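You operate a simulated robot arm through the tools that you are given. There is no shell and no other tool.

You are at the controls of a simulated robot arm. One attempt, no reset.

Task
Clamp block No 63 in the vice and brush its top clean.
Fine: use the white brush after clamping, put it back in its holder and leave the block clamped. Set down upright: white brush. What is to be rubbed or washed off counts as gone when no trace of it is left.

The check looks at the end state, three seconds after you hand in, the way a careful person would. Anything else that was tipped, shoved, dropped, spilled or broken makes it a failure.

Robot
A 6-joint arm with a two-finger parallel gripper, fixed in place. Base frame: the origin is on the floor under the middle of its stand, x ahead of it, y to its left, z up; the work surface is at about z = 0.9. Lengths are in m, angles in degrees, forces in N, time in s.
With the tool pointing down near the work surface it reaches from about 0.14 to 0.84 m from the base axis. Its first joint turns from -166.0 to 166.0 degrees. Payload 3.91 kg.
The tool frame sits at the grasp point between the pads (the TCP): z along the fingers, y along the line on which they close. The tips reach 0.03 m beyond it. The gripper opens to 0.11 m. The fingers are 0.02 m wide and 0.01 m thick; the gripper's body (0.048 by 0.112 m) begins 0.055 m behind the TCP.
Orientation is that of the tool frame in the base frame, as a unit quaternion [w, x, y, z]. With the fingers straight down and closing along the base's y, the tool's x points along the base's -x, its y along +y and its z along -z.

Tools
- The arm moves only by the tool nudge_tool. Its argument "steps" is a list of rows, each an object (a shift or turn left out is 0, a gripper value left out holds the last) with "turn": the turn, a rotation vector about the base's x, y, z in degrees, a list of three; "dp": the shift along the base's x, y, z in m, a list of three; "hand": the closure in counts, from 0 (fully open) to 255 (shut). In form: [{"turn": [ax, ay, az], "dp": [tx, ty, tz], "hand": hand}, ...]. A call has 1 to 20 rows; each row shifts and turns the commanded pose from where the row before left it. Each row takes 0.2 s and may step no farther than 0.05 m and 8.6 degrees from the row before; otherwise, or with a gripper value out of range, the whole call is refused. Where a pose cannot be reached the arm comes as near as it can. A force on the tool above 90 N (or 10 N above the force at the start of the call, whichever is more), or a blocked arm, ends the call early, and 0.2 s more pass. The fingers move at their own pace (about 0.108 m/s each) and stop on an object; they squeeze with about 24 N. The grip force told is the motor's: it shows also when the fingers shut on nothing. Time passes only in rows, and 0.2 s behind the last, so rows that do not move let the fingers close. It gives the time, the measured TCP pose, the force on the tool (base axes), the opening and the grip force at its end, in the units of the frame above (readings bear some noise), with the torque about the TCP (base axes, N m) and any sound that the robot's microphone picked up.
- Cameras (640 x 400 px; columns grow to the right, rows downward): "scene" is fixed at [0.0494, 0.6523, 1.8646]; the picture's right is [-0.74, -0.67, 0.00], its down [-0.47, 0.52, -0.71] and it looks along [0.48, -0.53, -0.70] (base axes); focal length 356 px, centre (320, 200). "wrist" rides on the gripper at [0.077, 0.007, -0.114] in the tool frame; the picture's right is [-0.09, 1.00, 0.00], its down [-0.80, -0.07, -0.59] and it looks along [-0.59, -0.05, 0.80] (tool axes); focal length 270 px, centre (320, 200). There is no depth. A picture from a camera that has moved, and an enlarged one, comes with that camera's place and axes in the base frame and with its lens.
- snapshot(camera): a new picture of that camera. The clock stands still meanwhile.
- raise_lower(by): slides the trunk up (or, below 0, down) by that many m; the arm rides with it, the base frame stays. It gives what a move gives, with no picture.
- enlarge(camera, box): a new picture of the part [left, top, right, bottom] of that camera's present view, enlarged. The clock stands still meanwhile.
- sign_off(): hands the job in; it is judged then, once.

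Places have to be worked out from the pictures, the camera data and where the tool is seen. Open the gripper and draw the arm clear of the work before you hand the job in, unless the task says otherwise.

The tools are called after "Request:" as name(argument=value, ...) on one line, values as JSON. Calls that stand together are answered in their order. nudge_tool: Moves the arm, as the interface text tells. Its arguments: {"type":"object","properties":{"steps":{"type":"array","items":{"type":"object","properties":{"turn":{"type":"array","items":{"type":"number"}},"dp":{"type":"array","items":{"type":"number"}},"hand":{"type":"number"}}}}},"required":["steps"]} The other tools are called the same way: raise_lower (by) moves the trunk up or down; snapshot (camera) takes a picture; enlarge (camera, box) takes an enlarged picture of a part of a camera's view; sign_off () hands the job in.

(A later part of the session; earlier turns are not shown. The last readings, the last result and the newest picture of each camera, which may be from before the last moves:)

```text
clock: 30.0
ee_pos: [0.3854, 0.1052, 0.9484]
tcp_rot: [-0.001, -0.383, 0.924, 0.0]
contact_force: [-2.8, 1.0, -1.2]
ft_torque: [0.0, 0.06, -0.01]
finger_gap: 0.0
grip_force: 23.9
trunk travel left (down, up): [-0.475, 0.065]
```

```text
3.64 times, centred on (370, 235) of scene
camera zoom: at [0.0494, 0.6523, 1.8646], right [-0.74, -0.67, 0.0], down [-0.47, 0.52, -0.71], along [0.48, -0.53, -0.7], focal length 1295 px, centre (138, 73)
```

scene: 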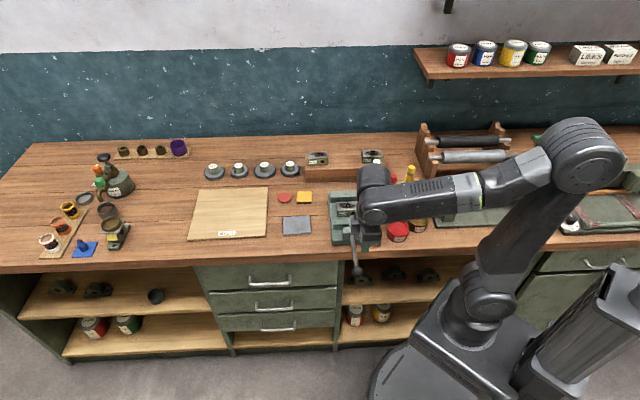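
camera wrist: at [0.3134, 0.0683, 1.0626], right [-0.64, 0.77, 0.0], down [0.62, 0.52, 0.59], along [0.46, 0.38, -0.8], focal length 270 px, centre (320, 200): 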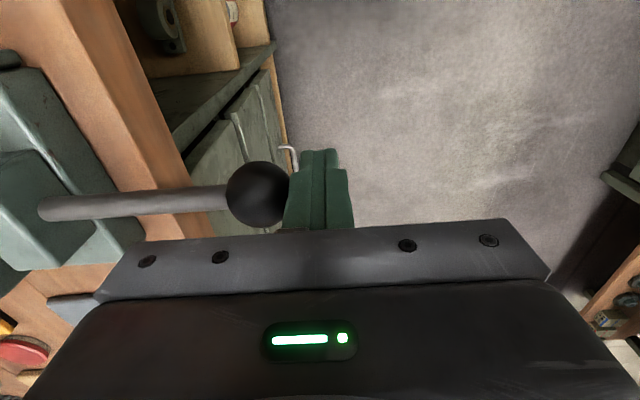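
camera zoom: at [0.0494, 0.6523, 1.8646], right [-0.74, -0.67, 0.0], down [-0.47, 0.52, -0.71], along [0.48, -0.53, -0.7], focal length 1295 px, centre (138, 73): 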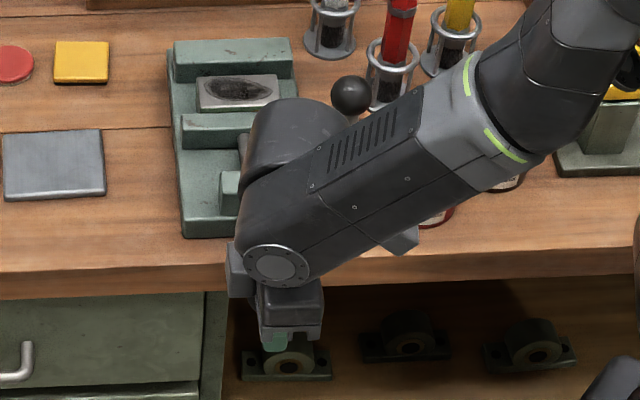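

The jaw is now at the block's front face; I continue pushing so the block slides back to the fixed jaw.

Request:
nudge_tool(steps=[{"dp": [0.0035, -0.0035, 0]}, {"dp": [0.0035, -0.0035, 0]}, {"dp": [0.0035, -0.0035, 0]}, {"dp": [0.0035, -0.0035, 0]}, {}])

Request:
enlarge(camera="scene", box=[310, 180, 430, 290])

```text
clock: 31.2
ee_pos: [0.4013, 0.09, 0.95]
tcp_rot: [0.0, -0.383, 0.924, 0.0]
contact_force: [-3.1, 2.3, -0.4]
ft_torque: [-0.03, 0.0, -0.01]
finger_gap: 0.0001
grip_force: 24.4
trunk travel left (down, up): [-0.475, 0.065]
```

```text
3.64 times, centred on (370, 235) of scene
camera zoom: at [0.0494, 0.6523, 1.8646], right [-0.74, -0.67, 0.0], down [-0.47, 0.52, -0.71], along [0.48, -0.53, -0.7], focal length 1295 px, centre (138, 73)
```

zoom: 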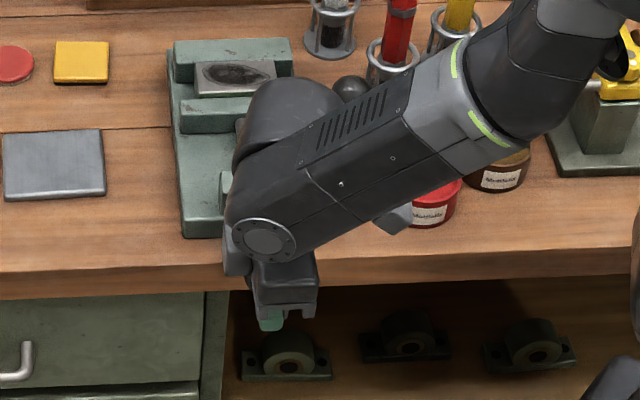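

The block slides with the jaw (about 4 N). Roughly 1 cm remains; I go on in finer steps until the force rises.

Request:
nudge_tool(steps=[{"dp": [0.002, -0.002, 0]}, {"dp": [0.002, -0.002, 0]}, {}])

Request:
nudge_tool(steps=[{"dp": [0.0015, -0.0015, 0]}, {"dp": [0.0015, -0.0015, 0]}, {}])

```text
clock: 32.0
ee_pos: [0.4045, 0.0875, 0.9498]
tcp_rot: [0.001, -0.383, 0.924, 0.0]
contact_force: [-6.5, 9.2, 0.4]
ft_torque: [0.03, 0.03, 0.06]
finger_gap: 0.0002
grip_force: 24.3
trunk travel left (down, up): [-0.475, 0.065]
```

```text
clock: 32.8
ee_pos: [0.4049, 0.0868, 0.9502]
tcp_rot: [-0.001, -0.383, 0.924, -0.001]
contact_force: [-30.6, 37.3, 4.6]
ft_torque: [-0.01, -0.04, 0.15]
finger_gap: 0.0
grip_force: 24.2
trunk travel left (down, up): [-0.475, 0.065]
```

Force jumped to ~48 N: the block is seated between both jaws. I back the fingers off the ball, rise, and look at the result.

Request:
nudge_tool(steps=[{"dp": [-0.003, 0.003, 0]}, {"dp": [-0.01, 0.01, 0]}, {"dp": [-0.02, 0.02, 0]}, {"dp": [0, 0, 0.045]}, {"dp": [0, 0, 0.045]}, {"dp": [0, 0, 0.045]}, {"dp": [0, 0, 0.045]}, {}])

Request:
snapshot(camera="wrist")

Request:
enlarge(camera="scene", box=[310, 180, 430, 290])

```text
clock: 34.6
ee_pos: [0.3761, 0.1173, 1.1302]
tcp_rot: [0.0, -0.383, 0.924, 0.0]
contact_force: [-0.2, 0.5, -0.3]
ft_torque: [0.02, 0.04, 0.0]
finger_gap: 0.0003
grip_force: 23.8
trunk travel left (down, up): [-0.475, 0.065]
```

```text
taken
camera wrist: at [0.3168, 0.0677, 1.2433], right [-0.64, 0.77, 0.0], down [0.62, 0.52, 0.59], along [0.46, 0.38, -0.8], focal length 270 px, centre (320, 200)
```

wrist: 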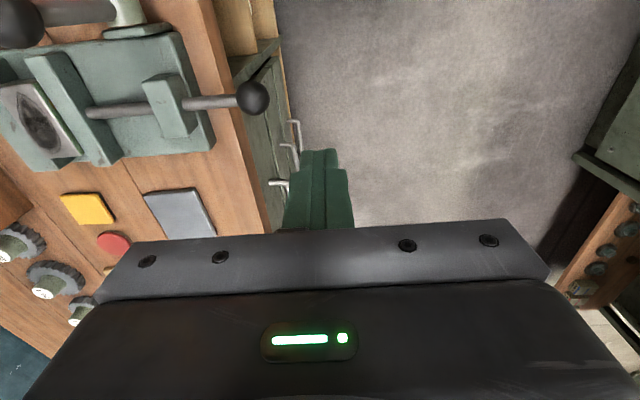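

```text
3.64 times, centred on (370, 235) of scene
camera zoom: at [0.0494, 0.6523, 1.8646], right [-0.74, -0.67, 0.0], down [-0.47, 0.52, -0.71], along [0.48, -0.53, -0.7], focal length 1295 px, centre (138, 73)
```

zoom: 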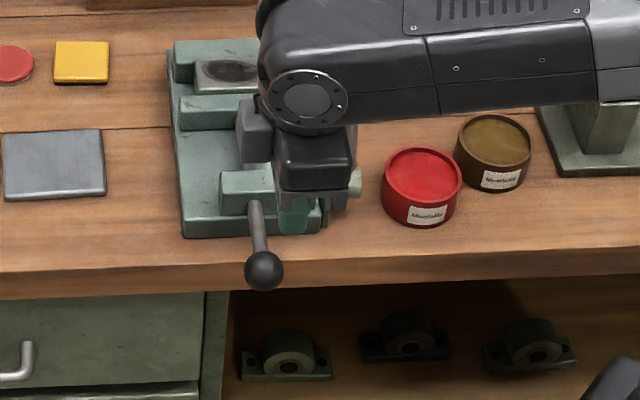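

The jaws hold the block after release of the rod. Next is the side lever, which should lock it; I move above and to the right of it for a clear view (tips well above its ball).

Request:
nudge_tool(steps=[{"dp": [0, 0, 0.03]}, {"dp": [0.01157, -0.0396, 0]}, {"dp": [0.01157, -0.0396, 0]}, {"dp": [0.01157, -0.0396, 0]}, {"dp": [0.01157, -0.0396, 0]}, {"dp": [0.01157, -0.0396, 0]}, {"dp": [0.01157, -0.0396, 0]}, {}])

Request:
snapshot(camera="wrist")

Request:
enlarge(camera="scene", box=[320, 190, 420, 270])

```text
clock: 36.4
ee_pos: [0.4459, -0.1223, 1.1583]
tcp_rot: [0.0, -0.383, 0.924, -0.001]
contact_force: [0.2, 0.3, 0.7]
ft_torque: [-0.01, 0.01, -0.03]
finger_gap: 0.0003
grip_force: 23.2
trunk travel left (down, up): [-0.475, 0.065]
```

```text
taken
camera wrist: at [0.3867, -0.1713, 1.2719], right [-0.64, 0.77, 0.0], down [0.62, 0.52, 0.59], along [0.46, 0.38, -0.8], focal length 270 px, centre (320, 200)
```

wrist: 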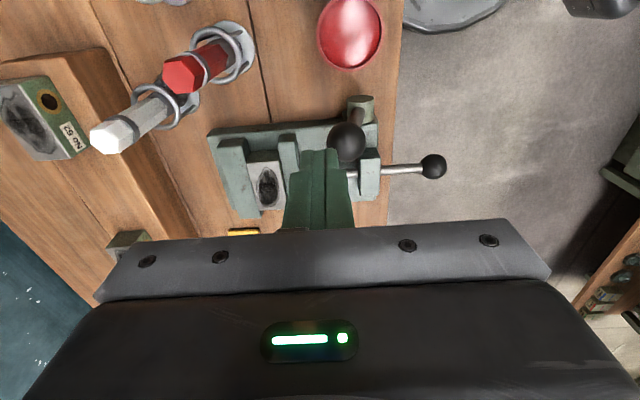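

```text
5.00 times, centred on (370, 230) of scene
camera zoom: at [0.0494, 0.6523, 1.8646], right [-0.74, -0.67, 0.0], down [-0.47, 0.52, -0.71], along [0.48, -0.53, -0.7], focal length 1781 px, centre (70, 50)
```

zoom: 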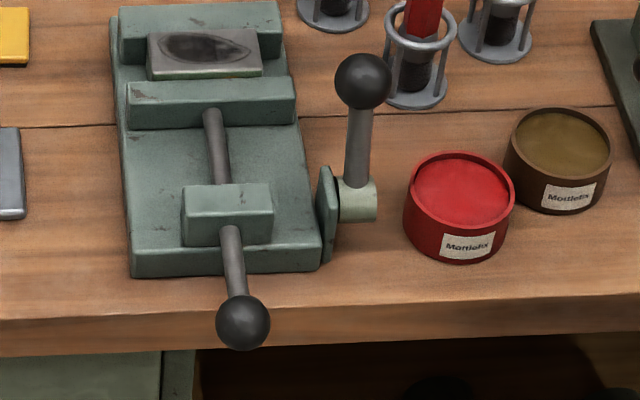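

The vice is fully visible: jaws closed on the block, lever hub at about pL 0.262/pb 0.354/z 0.946, ball at pb 0.378/z 1.04, tilted ~15° back. I position the closed fingers behind the ball to try pulling it gently toward the bench front.

Request:
nudge_tool(steps=[{"dp": [0.0175, 0.0046, 0]}, {"dp": [0.0175, 0.0046, 0]}, {"dp": [0, 0, -0.03]}, {"dp": [0, 0, -0.03]}, {"dp": [0, 0, -0.03]}, {"dp": [0, 0, -0.03]}, {}])

Request:
snapshot(camera="wrist")

Request:
enlarge(camera="scene", box=[320, 170, 420, 250])

```text
clock: 38.0
ee_pos: [0.4803, -0.1119, 1.039]
tcp_rot: [-0.001, -0.382, 0.924, 0.0]
contact_force: [0.5, 1.3, 0.3]
ft_torque: [-0.03, 0.0, 0.03]
finger_gap: 0.0001
grip_force: 23.8
trunk travel left (down, up): [-0.475, 0.065]
```

```text
taken
camera wrist: at [0.4212, -0.1616, 1.1524], right [-0.64, 0.77, 0.0], down [0.62, 0.52, 0.59], along [0.46, 0.38, -0.8], focal length 270 px, centre (320, 200)
```

wrist: 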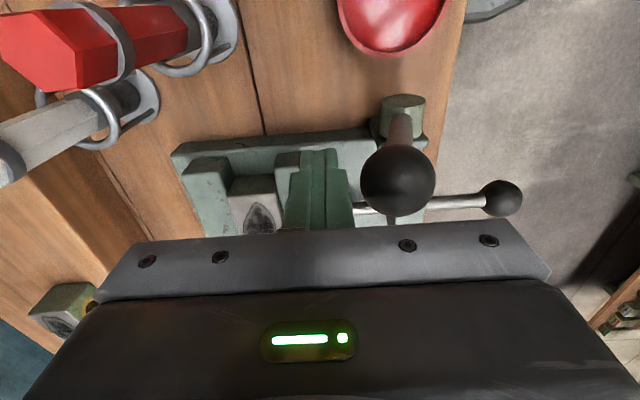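

```text
5.00 times, centred on (370, 210) of scene
camera zoom: at [0.0494, 0.6523, 1.8646], right [-0.74, -0.67, 0.0], down [-0.47, 0.52, -0.71], along [0.48, -0.53, -0.7], focal length 1781 px, centre (70, 150)
```

zoom: 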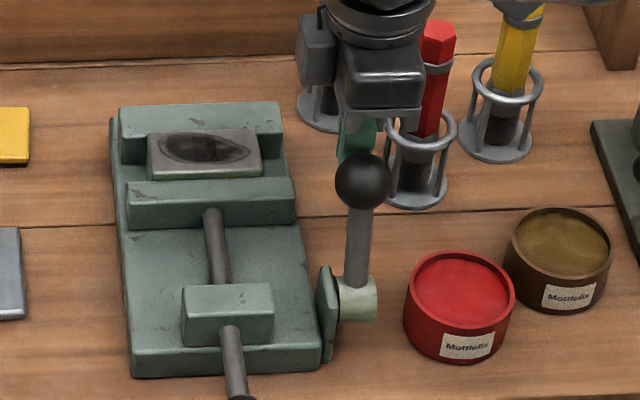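

The fingers are ~10 mm behind the ball at its height. I push slowly toward the bench front (-x, +y) and watch the force.

Request:
nudge_tool(steps=[{"dp": [-0.0028, 0.0028, 0]}, {"dp": [-0.0028, 0.0028, 0]}, {"dp": [-0.0021, 0.0021, 0]}, {"dp": [-0.0021, 0.0021, 0]}, {}])

Request:
nudge_tool(steps=[{"dp": [-0.0021, 0.0021, 0]}, {"dp": [-0.0021, 0.0021, 0]}, {}])

Request:
snapshot(camera="wrist")

```text
clock: 39.2
ee_pos: [0.47, -0.1021, 1.0393]
tcp_rot: [0.0, -0.383, 0.924, 0.0]
contact_force: [2.2, -1.4, 1.8]
ft_torque: [0.05, -0.01, -0.06]
finger_gap: 0.0
grip_force: 23.8
trunk travel left (down, up): [-0.475, 0.065]
```

```text
clock: 40.0
ee_pos: [0.4646, -0.0996, 1.039]
tcp_rot: [0.0, -0.383, 0.924, 0.001]
contact_force: [1.2, -1.2, 0.3]
ft_torque: [0.03, -0.04, -0.04]
finger_gap: 0.0001
grip_force: 23.9
trunk travel left (down, up): [-0.475, 0.065]
```

```text
taken
camera wrist: at [0.4059, -0.1479, 1.1532], right [-0.64, 0.77, 0.0], down [0.62, 0.52, 0.59], along [0.46, 0.38, -0.8], focal length 270 px, centre (320, 200)
```

wrist: 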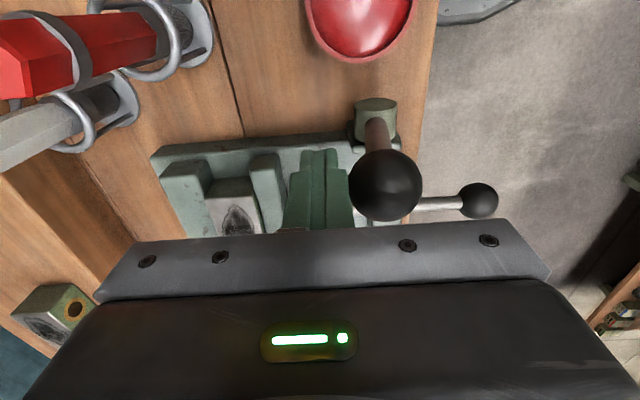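

The lever moves easily (~2 N). I keep pulling it forward in 4 mm steps, checking force.

Request:
nudge_tool(steps=[{"dp": [-0.0028, 0.0028, 0]}, {"dp": [-0.0028, 0.0028, 0]}, {"dp": [-0.0028, 0.0028, 0]}, {"dp": [-0.0028, 0.0028, 0]}, {"dp": [-0.0028, 0.0028, 0]}, {}])

Request:
snapshot(camera="wrist")

Request:
enlarge(camera="scene", box=[320, 170, 420, 250])

```text
clock: 41.4
ee_pos: [0.4512, -0.0841, 1.0386]
tcp_rot: [0.001, -0.383, 0.924, 0.001]
contact_force: [-0.2, 0.7, 0.5]
ft_torque: [-0.01, 0.01, 0.0]
finger_gap: 0.0001
grip_force: 23.9
trunk travel left (down, up): [-0.475, 0.065]
```

```text
taken
camera wrist: at [0.3921, -0.1335, 1.1524], right [-0.64, 0.77, 0.0], down [0.62, 0.52, 0.59], along [0.46, 0.38, -0.8], focal length 270 px, centre (320, 200)
```

wrist: 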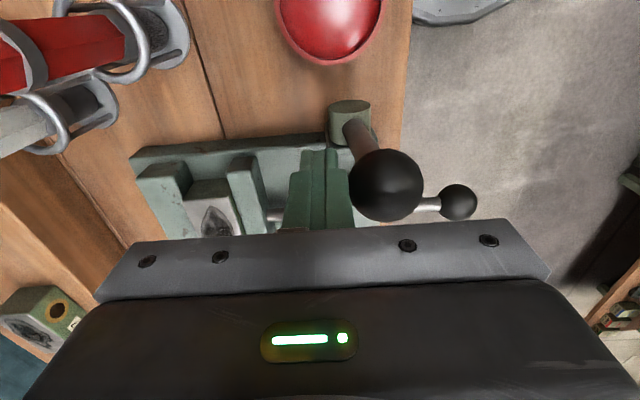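

```text
5.00 times, centred on (370, 210) of scene
camera zoom: at [0.0494, 0.6523, 1.8646], right [-0.74, -0.67, 0.0], down [-0.47, 0.52, -0.71], along [0.48, -0.53, -0.7], focal length 1781 px, centre (70, 150)
```

zoom: 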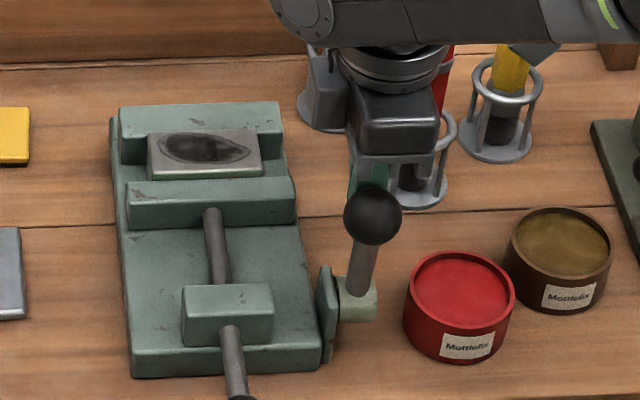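

The lever swings forward, with no resistance so far; the ball is now about upright. I follow its arc further forward.

Request:
nudge_tool(steps=[{"dp": [-0.0035, 0.0035, 0]}, {"dp": [-0.0035, 0.0035, 0]}, {"dp": [-0.0035, 0.0035, 0]}, {"dp": [-0.0035, 0.0035, 0]}, {"dp": [-0.0035, 0.0035, 0]}, {"dp": [-0.0035, 0.0035, 0]}, {}])

Request:
nudge_tool(steps=[{"dp": [-0.0034, 0.0034, -0.002]}, {"dp": [-0.0034, 0.0034, -0.002]}, {"dp": [-0.0034, 0.0034, -0.002]}, {"dp": [-0.0034, 0.0034, -0.003]}, {"dp": [-0.0034, 0.0034, -0.003]}, {"dp": [-0.0034, 0.0034, -0.003]}, {}])

Request:
snapshot(camera="wrist")

Request:
enlarge(camera="scene", box=[320, 170, 420, 250])

```text
clock: 43.0
ee_pos: [0.429, -0.0624, 1.0395]
tcp_rot: [0.0, -0.382, 0.924, 0.0]
contact_force: [0.7, -1.0, 0.5]
ft_torque: [-0.02, 0.02, -0.03]
finger_gap: 0.0004
grip_force: 24.1
trunk travel left (down, up): [-0.475, 0.065]
```

```text
clock: 44.6
ee_pos: [0.4092, -0.0423, 1.0237]
tcp_rot: [-0.001, -0.383, 0.924, -0.001]
contact_force: [-0.1, -0.1, 0.4]
ft_torque: [0.01, -0.01, 0.0]
finger_gap: 0.0002
grip_force: 23.5
trunk travel left (down, up): [-0.475, 0.065]
```

```text
taken
camera wrist: at [0.3508, -0.092, 1.1381], right [-0.64, 0.77, 0.0], down [0.62, 0.52, 0.59], along [0.46, 0.38, -0.8], focal length 270 px, centre (320, 200)
```

wrist: 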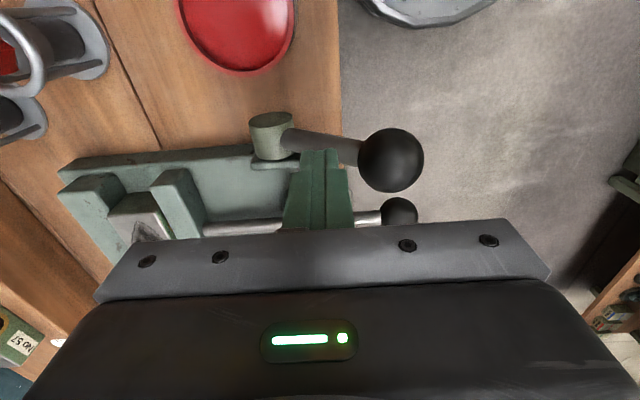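

```text
5.00 times, centred on (370, 210) of scene
camera zoom: at [0.0494, 0.6523, 1.8646], right [-0.74, -0.67, 0.0], down [-0.47, 0.52, -0.71], along [0.48, -0.53, -0.7], focal length 1781 px, centre (70, 150)
```

zoom: 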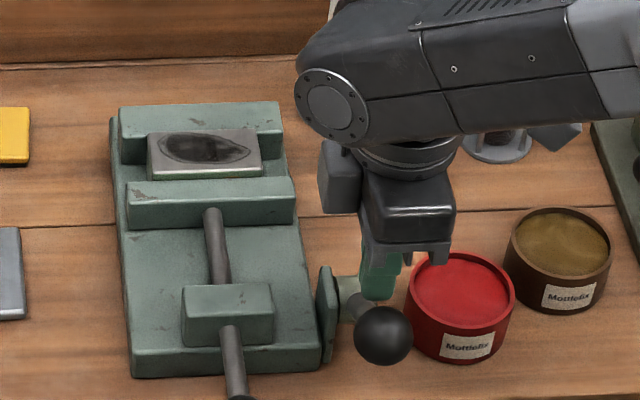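

The ball has moved ahead of my fingers (lever now ~55° forward of vertical). I wait a moment to see whether it keeps falling or rests at a stop.

Request:
nudge_tool(steps=[{}, {}, {}])

Request:
snapshot(camera="wrist")

Request:
enlarge(camera="scene", box=[320, 190, 420, 270])

```text
clock: 45.4
ee_pos: [0.4093, -0.043, 1.0239]
tcp_rot: [0.0, -0.383, 0.924, 0.0]
contact_force: [-1.3, -0.2, -0.3]
ft_torque: [0.0, 0.01, 0.0]
finger_gap: 0.0002
grip_force: 24.2
trunk travel left (down, up): [-0.475, 0.065]
```

```text
taken
camera wrist: at [0.3508, -0.0921, 1.1381], right [-0.64, 0.77, 0.0], down [0.62, 0.52, 0.59], along [0.46, 0.38, -0.8], focal length 270 px, centre (320, 200)
```

wrist: 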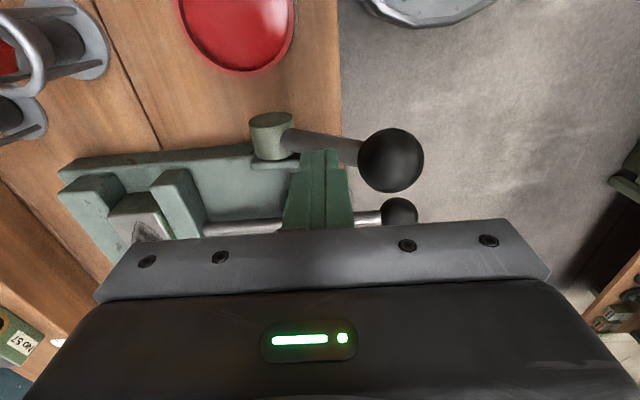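

```text
5.00 times, centred on (370, 230) of scene
camera zoom: at [0.0494, 0.6523, 1.8646], right [-0.74, -0.67, 0.0], down [-0.47, 0.52, -0.71], along [0.48, -0.53, -0.7], focal length 1781 px, centre (70, 50)
```

zoom: 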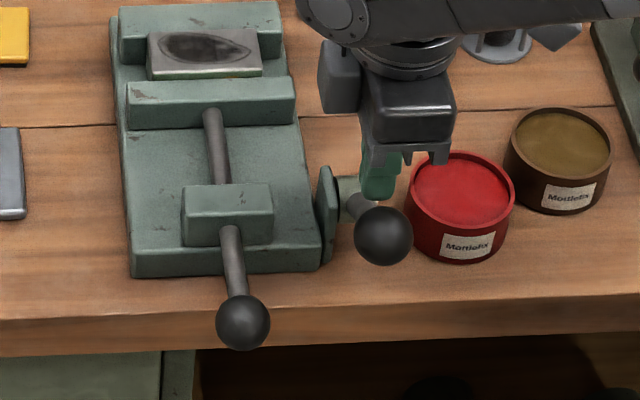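

The lever rests still at ~55° forward, ahead of my fingers. I push it a little further, gently, to find out whether that is a hard end stop (locked) or only friction.

Request:
nudge_tool(steps=[{"dp": [-0.0035, 0.0035, -0.004]}, {"dp": [-0.0035, 0.0035, -0.004]}, {"dp": [-0.0035, 0.0035, 0]}, {}])

Request:
nudge_tool(steps=[{"dp": [-0.0028, 0.0028, 0]}, {"dp": [-0.0028, 0.0028, 0]}, {}])

Request:
snapshot(camera="wrist")

```text
clock: 46.4
ee_pos: [0.4047, -0.0369, 1.0191]
tcp_rot: [0.004, -0.385, 0.923, -0.002]
contact_force: [31.6, -45.1, 52.9]
ft_torque: [-0.98, -0.66, 0.01]
finger_gap: 0.0
grip_force: 23.9
trunk travel left (down, up): [-0.475, 0.065]
```

```text
clock: 46.8
ee_pos: [0.4044, -0.0343, 1.0211]
tcp_rot: [0.01, -0.388, 0.922, -0.009]
contact_force: [11.3, -38.3, 25.4]
ft_torque: [-0.93, -0.23, 0.15]
finger_gap: 0.0
grip_force: 24.3
trunk travel left (down, up): [-0.475, 0.065]
stopped in row 2: the force on the tool passed its limit at 93 N (the readings are from after the stop); the commanded pose is now the measured one
```

```text
taken
camera wrist: at [0.3436, -0.0848, 1.1334], right [-0.65, 0.76, -0.02], down [0.6, 0.53, 0.6], along [0.47, 0.38, -0.8], focal length 270 px, centre (320, 200)
```

wrist: 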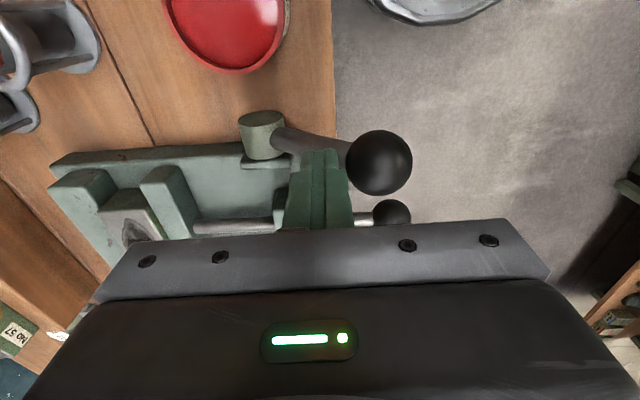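

That is a hard stop: force shot up at once, so the lever is fully over in its forward end position. I back off and rise, then inspect lever, jaw and block.

Request:
nudge_tool(steps=[{"dp": [0.002, -0.002, 0.006]}, {"dp": [0.004, -0.004, 0.01]}, {"dp": [0.007, -0.007, 0.03]}, {"dp": [0.0, 0.0, 0.04]}, {"dp": [0.0, 0.0, 0.045]}, {}])

Request:
snapshot(camera="wrist")

Request:
enlarge(camera="scene", box=[320, 190, 420, 270])

```text
clock: 48.2
ee_pos: [0.4135, -0.0453, 1.1485]
tcp_rot: [0.006, -0.387, 0.922, -0.007]
contact_force: [0.1, 0.1, -0.3]
ft_torque: [0.02, 0.04, 0.01]
finger_gap: 0.0002
grip_force: 23.8
trunk travel left (down, up): [-0.475, 0.065]
```

```text
taken
camera wrist: at [0.3534, -0.0941, 1.2618], right [-0.65, 0.76, -0.02], down [0.6, 0.53, 0.6], along [0.47, 0.38, -0.8], focal length 270 px, centre (320, 200)
```

wrist: 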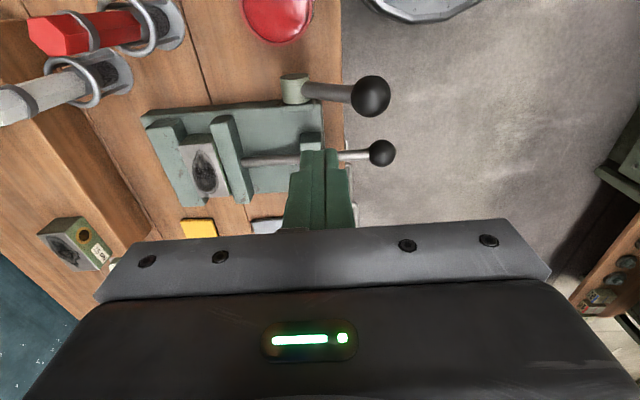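

```text
5.00 times, centred on (370, 230) of scene
camera zoom: at [0.0494, 0.6523, 1.8646], right [-0.74, -0.67, 0.0], down [-0.47, 0.52, -0.71], along [0.48, -0.53, -0.7], focal length 1781 px, centre (70, 50)
```

zoom: 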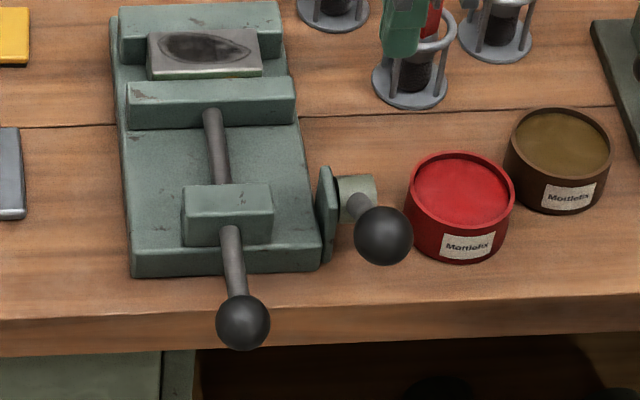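

The lever now rests at its forward stop and the jaw still holds the block. To confirm that it is locked I'll line up behind the rod's ball and give a very light pull; first I level the tool (about 1° tilt left from the push) and turn it 90°.

Request:
nudge_tool(steps=[{"dp": [0.003, 0.0083, 0], "turn": [0.476, 0.945, 0]}, {"dp": [0.003, 0.0083, 0], "turn": [0, 0, -8.23]}, {"dp": [0.003, 0.0083, 0], "turn": [0, 0, -8.23]}, {"dp": [0.003, 0.0083, 0], "turn": [0, 0, -8.23]}, {"dp": [0.003, 0.0083, 0], "turn": [0, 0, -8.23]}, {"dp": [0.003, 0.0083, 0], "turn": [0, 0, -8.23]}, {"dp": [0.003, 0.0083, 0], "turn": [0, 0, -8.23]}, {"dp": [0.003, 0.0083, 0], "turn": [0, 0, -8.23]}, {"dp": [0.003, 0.0083, 0], "turn": [0, 0, -8.23]}, {"dp": [0.003, 0.0083, 0], "turn": [0, 0, -8.23], "hand": 175}, {"dp": [0.003, 0.0083, 0], "turn": [0, 0, -8.23]}, {"turn": [0, 0, -8.23]}, {}])

Request:
snapshot(camera="wrist")

Request:
snapshot(camera="scene")

```text
clock: 51.0
ee_pos: [0.4477, 0.0472, 1.1518]
tcp_rot: [0.0, 0.384, 0.923, -0.001]
contact_force: [0.0, -0.5, -0.2]
ft_torque: [-0.03, 0.0, 0.0]
finger_gap: 0.0346
grip_force: 0.1
trunk travel left (down, up): [-0.475, 0.065]
```

```text
taken
camera wrist: at [0.3996, 0.1069, 1.2644], right [0.77, 0.64, 0.0], down [0.51, -0.62, 0.59], along [0.38, -0.46, -0.8], focal length 270 px, centre (320, 200)
```

wrist: 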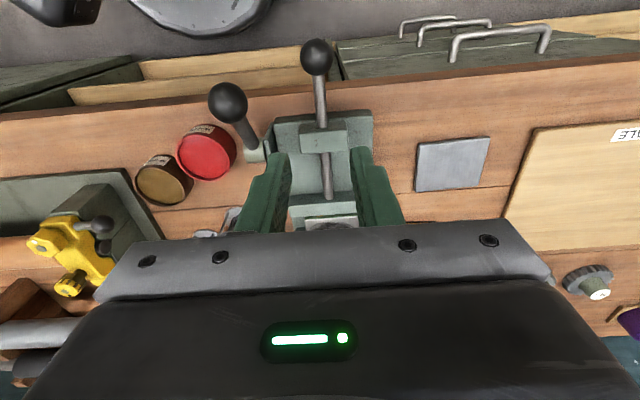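

```text
taken
```

scene: 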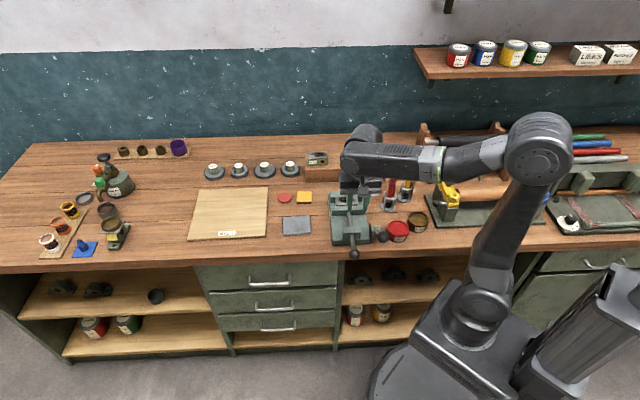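

The ball sits at pb≈0.253 on the rod line and the fingers (35 mm open) straddle the rod behind it; the nut block is 2.5 cm further back. I descend with the rod between the fingers.

Request:
nudge_tool(steps=[{"dp": [0.002, -0.002, -0.05]}, {"dp": [0, 0, -0.05]}, {"dp": [0, 0, -0.05]}, {"dp": [0, 0, -0.03]}, {"dp": [0, 0, -0.016]}, {}])

Request:
snapshot(camera="wrist")

```text
clock: 52.4
ee_pos: [0.4502, 0.0462, 0.9544]
tcp_rot: [0.001, 0.383, 0.924, 0.001]
contact_force: [-0.2, -0.2, -1.0]
ft_torque: [-0.03, 0.0, -0.03]
finger_gap: 0.0345
grip_force: 0.1
trunk travel left (down, up): [-0.475, 0.065]
```

```text
taken
camera wrist: at [0.4007, 0.1043, 1.0684], right [0.77, 0.64, 0.0], down [0.52, -0.62, 0.59], along [0.38, -0.46, -0.8], focal length 270 px, centre (320, 200)
```

wrist: 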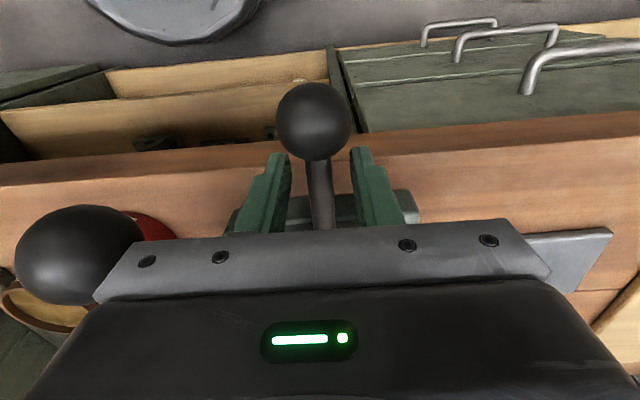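

The rod is between the fingers. I narrow the gap to ~22 mm so they catch the ball, then pull toward the front in 2 mm steps, expecting firm resistance if locked.

Request:
nudge_tool(steps=[{"hand": 204}, {}, {"dp": [-0.002, 0.002, 0]}, {"dp": [-0.002, 0.002, 0]}, {}])

Request:
nudge_tool(steps=[{"dp": [-0.0014, 0.0014, 0]}, {}])

Request:
nudge_tool(steps=[{"dp": [-0.001, 0.001, 0]}, {}])

```text
clock: 53.6
ee_pos: [0.4471, 0.0504, 0.9558]
tcp_rot: [0.0, 0.384, 0.923, 0.0]
contact_force: [0.0, -0.3, -0.4]
ft_torque: [-0.02, 0.0, 0.0]
finger_gap: 0.0219
grip_force: 0.1
trunk travel left (down, up): [-0.475, 0.065]
```

```text
clock: 54.2
ee_pos: [0.4453, 0.0508, 0.9552]
tcp_rot: [0.0, 0.383, 0.924, -0.001]
contact_force: [3.3, -7.3, 0.1]
ft_torque: [-0.05, 0.02, 0.12]
finger_gap: 0.0233
grip_force: 1.4
trunk travel left (down, up): [-0.475, 0.065]
```

```text
clock: 54.8
ee_pos: [0.4446, 0.0504, 0.9554]
tcp_rot: [0.0, 0.383, 0.924, 0.0]
contact_force: [5.6, -12.4, 0.0]
ft_torque: [-0.1, -0.03, 0.24]
finger_gap: 0.0247
grip_force: 2.8
trunk travel left (down, up): [-0.475, 0.065]
```

At ~14 N pull the ball doesn't give (it moved freely at ~2 N before), so the lever has locked the jaw. I back off, open a bit and rise clear.

Request:
nudge_tool(steps=[{"dp": [0.003, -0.003, 0]}, {"dp": [0.003, -0.003, 0], "hand": 170}, {}, {"dp": [0, 0, 0.05]}, {"dp": [0, 0, 0.05]}, {"dp": [0, 0, 0.05]}, {"dp": [0, 0, 0.05]}, {}])

Request:
snapshot(camera="wrist")

Request:
snapshot(camera="scene")

```text
clock: 56.6
ee_pos: [0.4499, 0.0459, 1.1571]
tcp_rot: [0.0, 0.383, 0.924, 0.0]
contact_force: [0.3, 0.0, 0.3]
ft_torque: [0.03, -0.02, 0.02]
finger_gap: 0.0365
grip_force: 0.1
trunk travel left (down, up): [-0.475, 0.065]
```

```text
taken
camera wrist: at [0.4001, 0.1055, 1.2708], right [0.77, 0.64, 0.0], down [0.52, -0.62, 0.59], along [0.38, -0.46, -0.8], focal length 270 px, centre (320, 200)
```

wrist: 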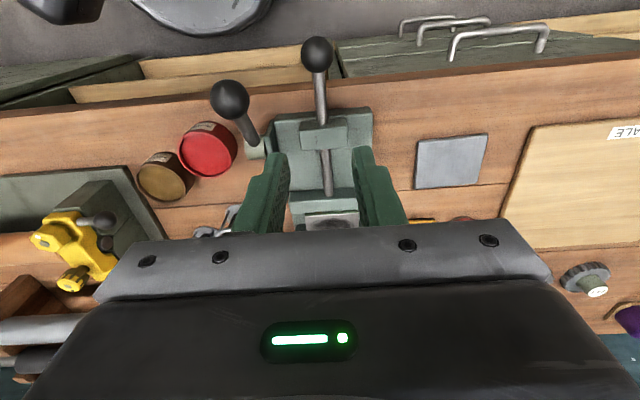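

```text
taken
```

scene: 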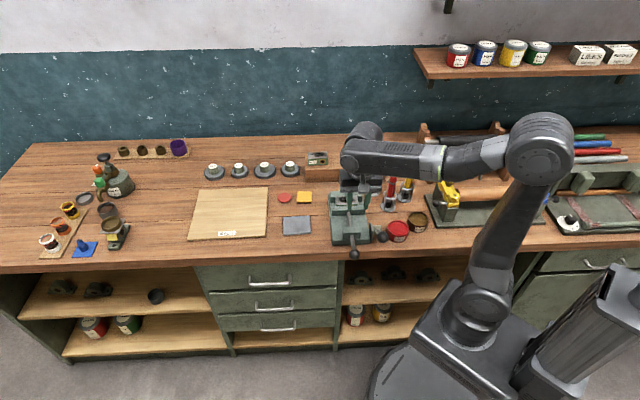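

Rod and lever are unchanged, so the vice is locked. Now I go above the white brush (about (0.585, -0.247), top z≈1.06) for a precise look.

Request:
nudge_tool(steps=[{"dp": [0, 0, 0.043], "hand": 105}, {"dp": [0.01923, -0.0418, 0]}, {"dp": [0.01923, -0.0418, 0]}, {"dp": [0.01923, -0.0418, 0]}, {"dp": [0.01923, -0.0418, 0]}, {"dp": [0.01923, -0.0418, 0]}, {"dp": [0.01923, -0.0418, 0]}, {"dp": [0.01923, -0.0418, 0]}, {}, {}])

Request:
snapshot(camera="wrist")

Request:
enlarge(camera="wrist", box=[220, 40, 420, 240])

Request:
enlarge(camera="scene", box=[320, 150, 420, 230])

```text
clock: 58.8
ee_pos: [0.5835, -0.2454, 1.1968]
tcp_rot: [0.0, 0.383, 0.924, 0.0]
contact_force: [0.4, -0.6, -0.6]
ft_torque: [-0.04, 0.01, 0.0]
finger_gap: 0.0647
grip_force: 0.0
trunk travel left (down, up): [-0.475, 0.065]
```

```text
taken
camera wrist: at [0.5346, -0.1869, 1.3109], right [0.77, 0.64, 0.0], down [0.52, -0.62, 0.59], along [0.38, -0.46, -0.8], focal length 270 px, centre (320, 200)
```

wrist: 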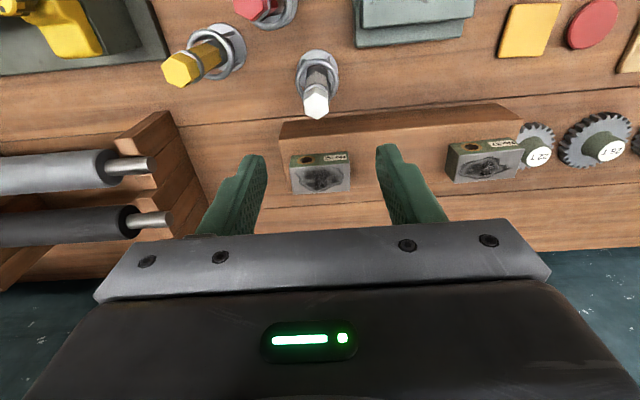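

```text
2.00 times, centred on (320, 140) of wrist
camera zoom: at [0.5346, -0.1869, 1.3109], right [0.77, 0.64, 0.0], down [0.52, -0.62, 0.59], along [0.38, -0.46, -0.8], focal length 541 px, centre (320, 320)
```

zoom: 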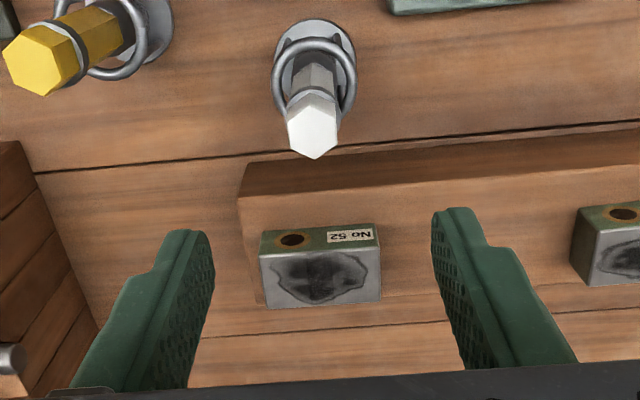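

```text
5.00 times, centred on (370, 190) of scene
camera zoom: at [0.0494, 0.6523, 1.8646], right [-0.74, -0.67, 0.0], down [-0.47, 0.52, -0.71], along [0.48, -0.53, -0.7], focal length 1781 px, centre (70, 250)
```

zoom: 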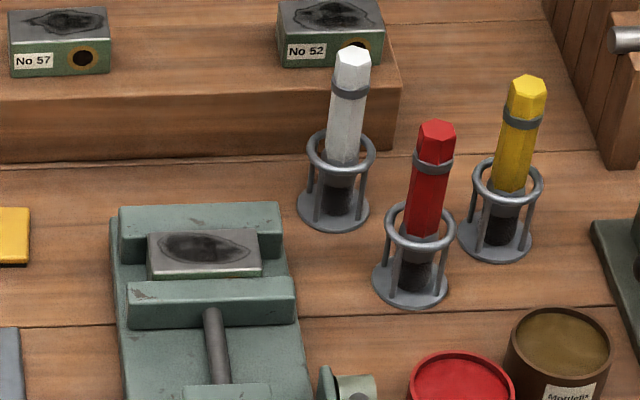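

The white brush axis is at about (0.5806, -0.2474), flats facing the fingers, ring of the holder at z≈0.963. I centre over it and descend so the fingertips stay ~2 cm above the ring.

Request:
nudge_tool(steps=[{"dp": [-0.0029, -0.002, -0.03]}, {"dp": [0, 0, -0.04]}, {"dp": [0, 0, -0.04]}, {}])

Request:
enlarge(camera="wrist", box=[220, 40, 420, 240])

Request:
enlarge(camera="scene", box=[330, 130, 410, 210])

```text
clock: 59.8
ee_pos: [0.583, -0.2471, 1.0896]
tcp_rot: [-0.001, 0.384, 0.923, 0.0]
contact_force: [-0.3, 0.7, -0.7]
ft_torque: [-0.02, -0.01, 0.01]
finger_gap: 0.0645
grip_force: 0.1
trunk travel left (down, up): [-0.475, 0.065]
```

```text
2.00 times, centred on (320, 140) of wrist
camera zoom: at [0.5334, -0.1888, 1.2032], right [0.77, 0.64, 0.0], down [0.52, -0.62, 0.59], along [0.38, -0.46, -0.8], focal length 541 px, centre (320, 320)
```

zoom: 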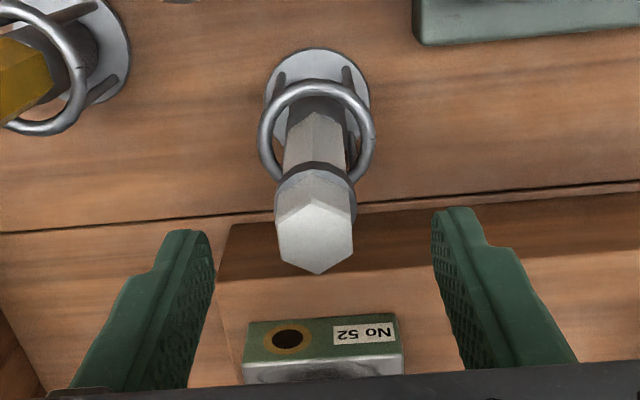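

```text
5.00 times, centred on (370, 170) of scene
camera zoom: at [0.0494, 0.6523, 1.8646], right [-0.74, -0.67, 0.0], down [-0.47, 0.52, -0.71], along [0.48, -0.53, -0.7], focal length 1781 px, centre (70, 350)
```

zoom: 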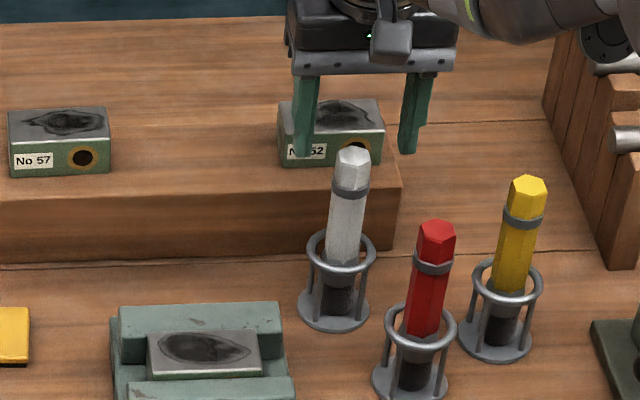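

The brush is centred within 1–2 mm. I trim that, descend to TCP z≈1.015 and close softly on the handle.

Request:
nudge_tool(steps=[{"dp": [-0.0016, 0.0004, -0.03]}, {"dp": [0, 0, -0.03]}, {"dp": [0, 0, -0.0145]}, {}, {"hand": 150}, {"hand": 175}, {"hand": 190}, {"hand": 220}, {"hand": 255}, {}, {}])

Request:
enlarge(camera="wrist", box=[220, 40, 420, 240])

Request:
enlarge(camera="scene", box=[330, 130, 410, 210])

```text
clock: 62.2
ee_pos: [0.5781, -0.2485, 1.0152]
tcp_rot: [-0.001, 0.384, 0.924, 0.0]
contact_force: [-0.6, -0.6, -0.9]
ft_torque: [-0.03, -0.01, -0.04]
finger_gap: 0.026
grip_force: 24.0
trunk travel left (down, up): [-0.475, 0.065]
```

```text
2.00 times, centred on (320, 140) of wrist
camera zoom: at [0.5296, -0.1897, 1.1286], right [0.77, 0.64, 0.0], down [0.52, -0.62, 0.59], along [0.38, -0.46, -0.8], focal length 541 px, centre (320, 320)
```

zoom: 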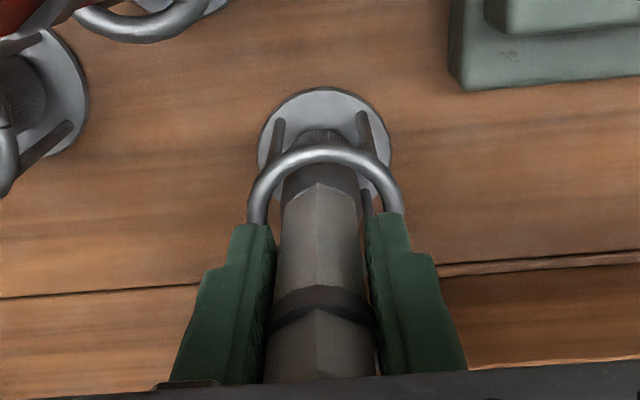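

```text
5.00 times, centred on (370, 170) of scene
camera zoom: at [0.0494, 0.6523, 1.8646], right [-0.74, -0.67, 0.0], down [-0.47, 0.52, -0.71], along [0.48, -0.53, -0.7], focal length 1781 px, centre (70, 350)
```

zoom: 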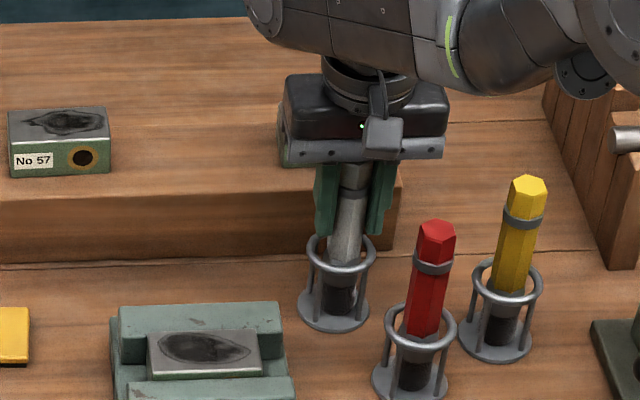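

The grip holds at 26 mm. I lift the brush slowly straight up out of its holder.

Request:
nudge_tool(steps=[{"dp": [0, 0, 0.01]}, {"dp": [0, 0, 0.02]}, {"dp": [0, 0, 0.025]}, {"dp": [0, 0, 0.025]}, {"dp": [0, 0, 0.03]}, {"dp": [0, 0, 0.03]}, {}])

Request:
enlarge(camera="wrist", box=[220, 40, 420, 240])

Request:
enlarge(camera="scene", box=[330, 110, 410, 190])

```text
clock: 63.8
ee_pos: [0.5815, -0.2476, 1.1537]
tcp_rot: [0.0, 0.384, 0.923, 0.0]
contact_force: [1.1, -1.0, -1.7]
ft_torque: [-0.05, -0.05, 0.01]
finger_gap: 0.0261
grip_force: 23.3
trunk travel left (down, up): [-0.475, 0.065]
```

```text
2.00 times, centred on (320, 140) of wrist
camera zoom: at [0.5325, -0.1897, 1.2678], right [0.77, 0.64, 0.0], down [0.52, -0.62, 0.59], along [0.38, -0.46, -0.8], focal length 541 px, centre (320, 320)
```

zoom: 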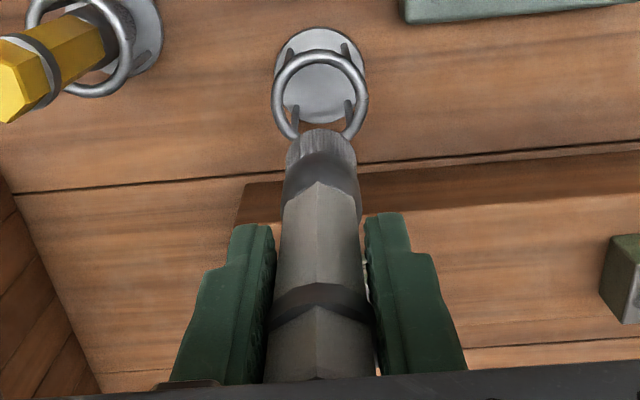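

```text
5.00 times, centred on (370, 150) of scene
camera zoom: at [0.0494, 0.6523, 1.8646], right [-0.74, -0.67, 0.0], down [-0.47, 0.52, -0.71], along [0.48, -0.53, -0.7], focal length 1781 px, centre (70, 450)
```

zoom: 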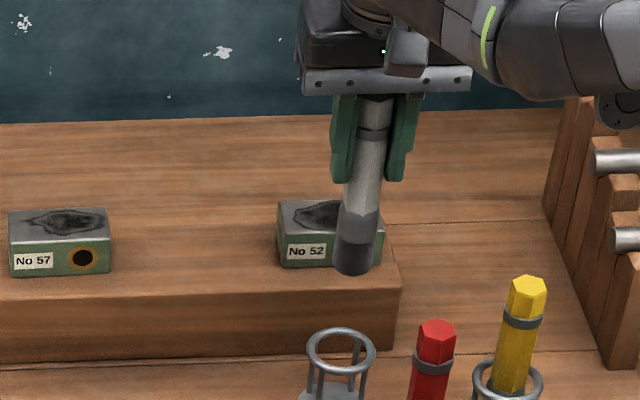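

The brush is out, hanging vertically, bristles about 10–11 cm below the TCP. I carry it to above the clamped block (centre ≈ (0.594, -0.094)).

Request:
nudge_tool(steps=[{"dp": [0.002, 0.0255, 0]}, {"dp": [0.002, 0.0255, 0]}, {"dp": [0.002, 0.0255, 0]}, {"dp": [0.002, 0.0255, 0]}, {"dp": [0.002, 0.0255, 0]}, {"dp": [0.002, 0.0255, 0]}, {}, {}])

Request:
enlarge(camera="wrist", box=[220, 40, 420, 240])

Request:
enlarge(camera="scene", box=[310, 160, 390, 240])

```text
clock: 65.6
ee_pos: [0.591, -0.0957, 1.1533]
tcp_rot: [0.0, 0.384, 0.923, 0.001]
contact_force: [0.9, -0.3, -0.8]
ft_torque: [-0.01, 0.0, 0.02]
finger_gap: 0.0259
grip_force: 24.2
trunk travel left (down, up): [-0.475, 0.065]
```

```text
2.00 times, centred on (320, 140) of wrist
camera zoom: at [0.542, -0.0363, 1.2661], right [0.77, 0.64, 0.0], down [0.52, -0.62, 0.59], along [0.38, -0.46, -0.8], focal length 541 px, centre (320, 320)
```

zoom: 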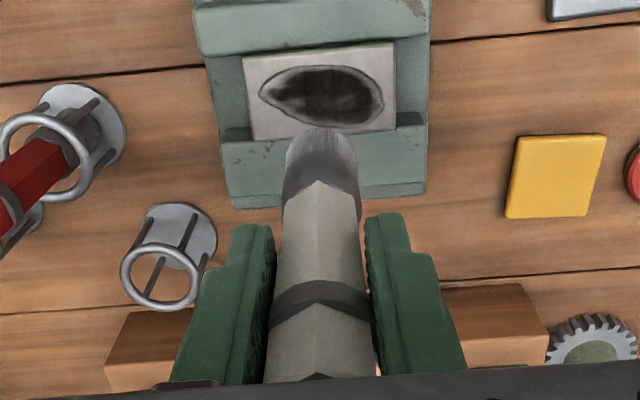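

```text
5.00 times, centred on (350, 200) of scene
camera zoom: at [0.0494, 0.6523, 1.8646], right [-0.74, -0.67, 0.0], down [-0.47, 0.52, -0.71], along [0.48, -0.53, -0.7], focal length 1781 px, centre (170, 200)
```

zoom: 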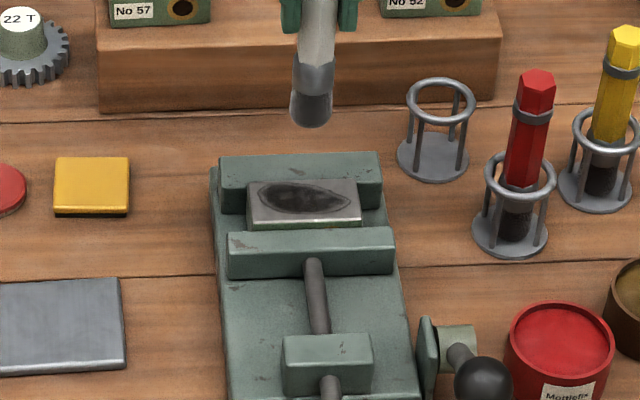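

The block top spans pL 0.3125–0.391, pb 0.4615–0.5046 in bench axes, with the stain nearly filling it. I centre the brush and lower it to just above the block.

Request:
nudge_tool(steps=[{"dp": [-0.0033, 0.0018, -0.03]}, {"dp": [0, 0, -0.03]}, {"dp": [0, 0, -0.014]}, {}])

Request:
enlarge(camera="scene", box=[310, 160, 390, 240])

Request:
enlarge(camera="wrist", box=[220, 40, 420, 240])

```text
clock: 66.6
ee_pos: [0.5888, -0.0942, 1.0792]
tcp_rot: [0.0, 0.383, 0.924, 0.0]
contact_force: [0.1, -0.7, 0.1]
ft_torque: [0.04, -0.03, -0.02]
finger_gap: 0.0257
grip_force: 24.3
trunk travel left (down, up): [-0.475, 0.065]
```

```text
5.00 times, centred on (350, 200) of scene
camera zoom: at [0.0494, 0.6523, 1.8646], right [-0.74, -0.67, 0.0], down [-0.47, 0.52, -0.71], along [0.48, -0.53, -0.7], focal length 1781 px, centre (170, 200)
```

zoom: 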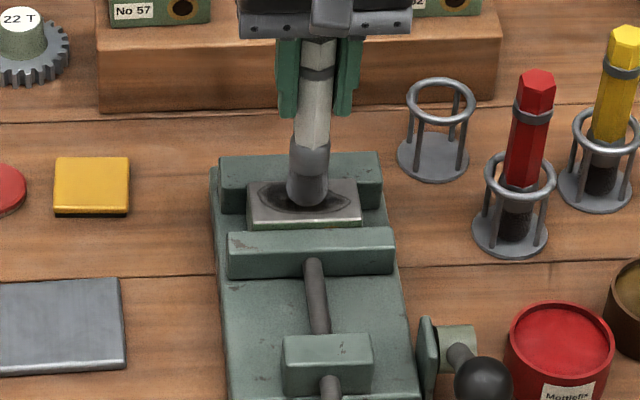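

```text
2.00 times, centred on (320, 140) of wrist
camera zoom: at [0.5396, -0.0355, 1.1935], right [0.77, 0.64, 0.0], down [0.52, -0.62, 0.59], along [0.38, -0.46, -0.8], focal length 541 px, centre (320, 320)
```

zoom: 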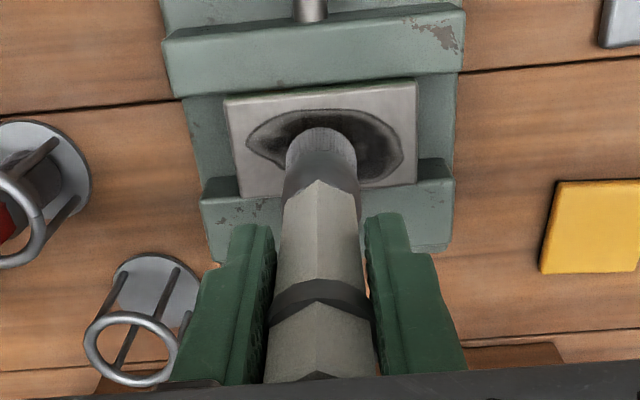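

The brush is hovering over the centre of the stain. I lower it in small steps until the force shows contact.

Request:
nudge_tool(steps=[{"dp": [0, 0, -0.003]}, {}])

Request:
nudge_tool(steps=[{"dp": [0, 0, -0.003]}, {}])

Request:
nudge_tool(steps=[{"dp": [0, 0, -0.002]}, {}])

```text
clock: 67.2
ee_pos: [0.5894, -0.0941, 1.0786]
tcp_rot: [0.002, 0.384, 0.924, 0.0]
contact_force: [1.2, 0.1, 18.9]
ft_torque: [-0.35, 0.07, -0.02]
finger_gap: 0.0258
grip_force: 24.0
trunk travel left (down, up): [-0.475, 0.065]
```

```text
clock: 67.8
ee_pos: [0.5883, -0.0939, 1.0744]
tcp_rot: [0.001, 0.383, 0.924, 0.0]
contact_force: [3.0, -0.2, 18.0]
ft_torque: [-0.27, -0.01, -0.02]
finger_gap: 0.0262
grip_force: 24.4
trunk travel left (down, up): [-0.475, 0.065]
```

```text
clock: 68.4
ee_pos: [0.5866, -0.0936, 1.0717]
tcp_rot: [0.0, 0.384, 0.923, 0.001]
contact_force: [4.0, 2.0, 18.0]
ft_torque: [0.2, -0.41, 0.01]
finger_gap: 0.0258
grip_force: 23.9
trunk travel left (down, up): [-0.475, 0.065]
```

Contact came earlier than predicted, and the brush slid a few millimetres up in the grip at ~18 N. I ease off to a light pressure.

Request:
nudge_tool(steps=[{"dp": [0, 0, 0.002]}, {}])

Request:
enlarge(camera="wrist", box=[220, 40, 420, 240])

Request:
enlarge(camera="scene", box=[310, 160, 390, 240])

```text
clock: 69.0
ee_pos: [0.5868, -0.094, 1.0733]
tcp_rot: [-0.001, 0.384, 0.923, -0.001]
contact_force: [-0.5, 0.5, 4.9]
ft_torque: [-0.04, 0.18, 0.01]
finger_gap: 0.0257
grip_force: 23.8
trunk travel left (down, up): [-0.475, 0.065]
```

```text
2.00 times, centred on (320, 140) of wrist
camera zoom: at [0.5386, -0.0347, 1.1863], right [0.77, 0.64, 0.0], down [0.52, -0.62, 0.59], along [0.38, -0.46, -0.81], focal length 541 px, centre (320, 320)
```

zoom: 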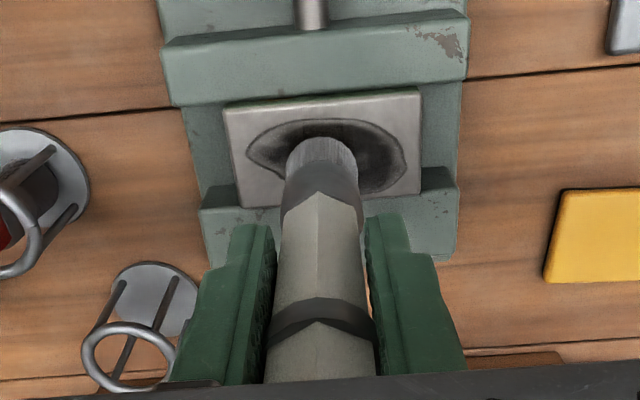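

```text
5.00 times, centred on (350, 200) of scene
camera zoom: at [0.0494, 0.6523, 1.8646], right [-0.74, -0.67, 0.0], down [-0.47, 0.52, -0.71], along [0.48, -0.53, -0.7], focal length 1781 px, centre (170, 200)
```

zoom: 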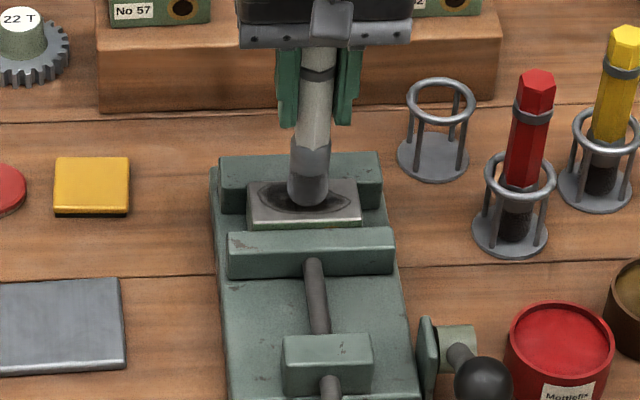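

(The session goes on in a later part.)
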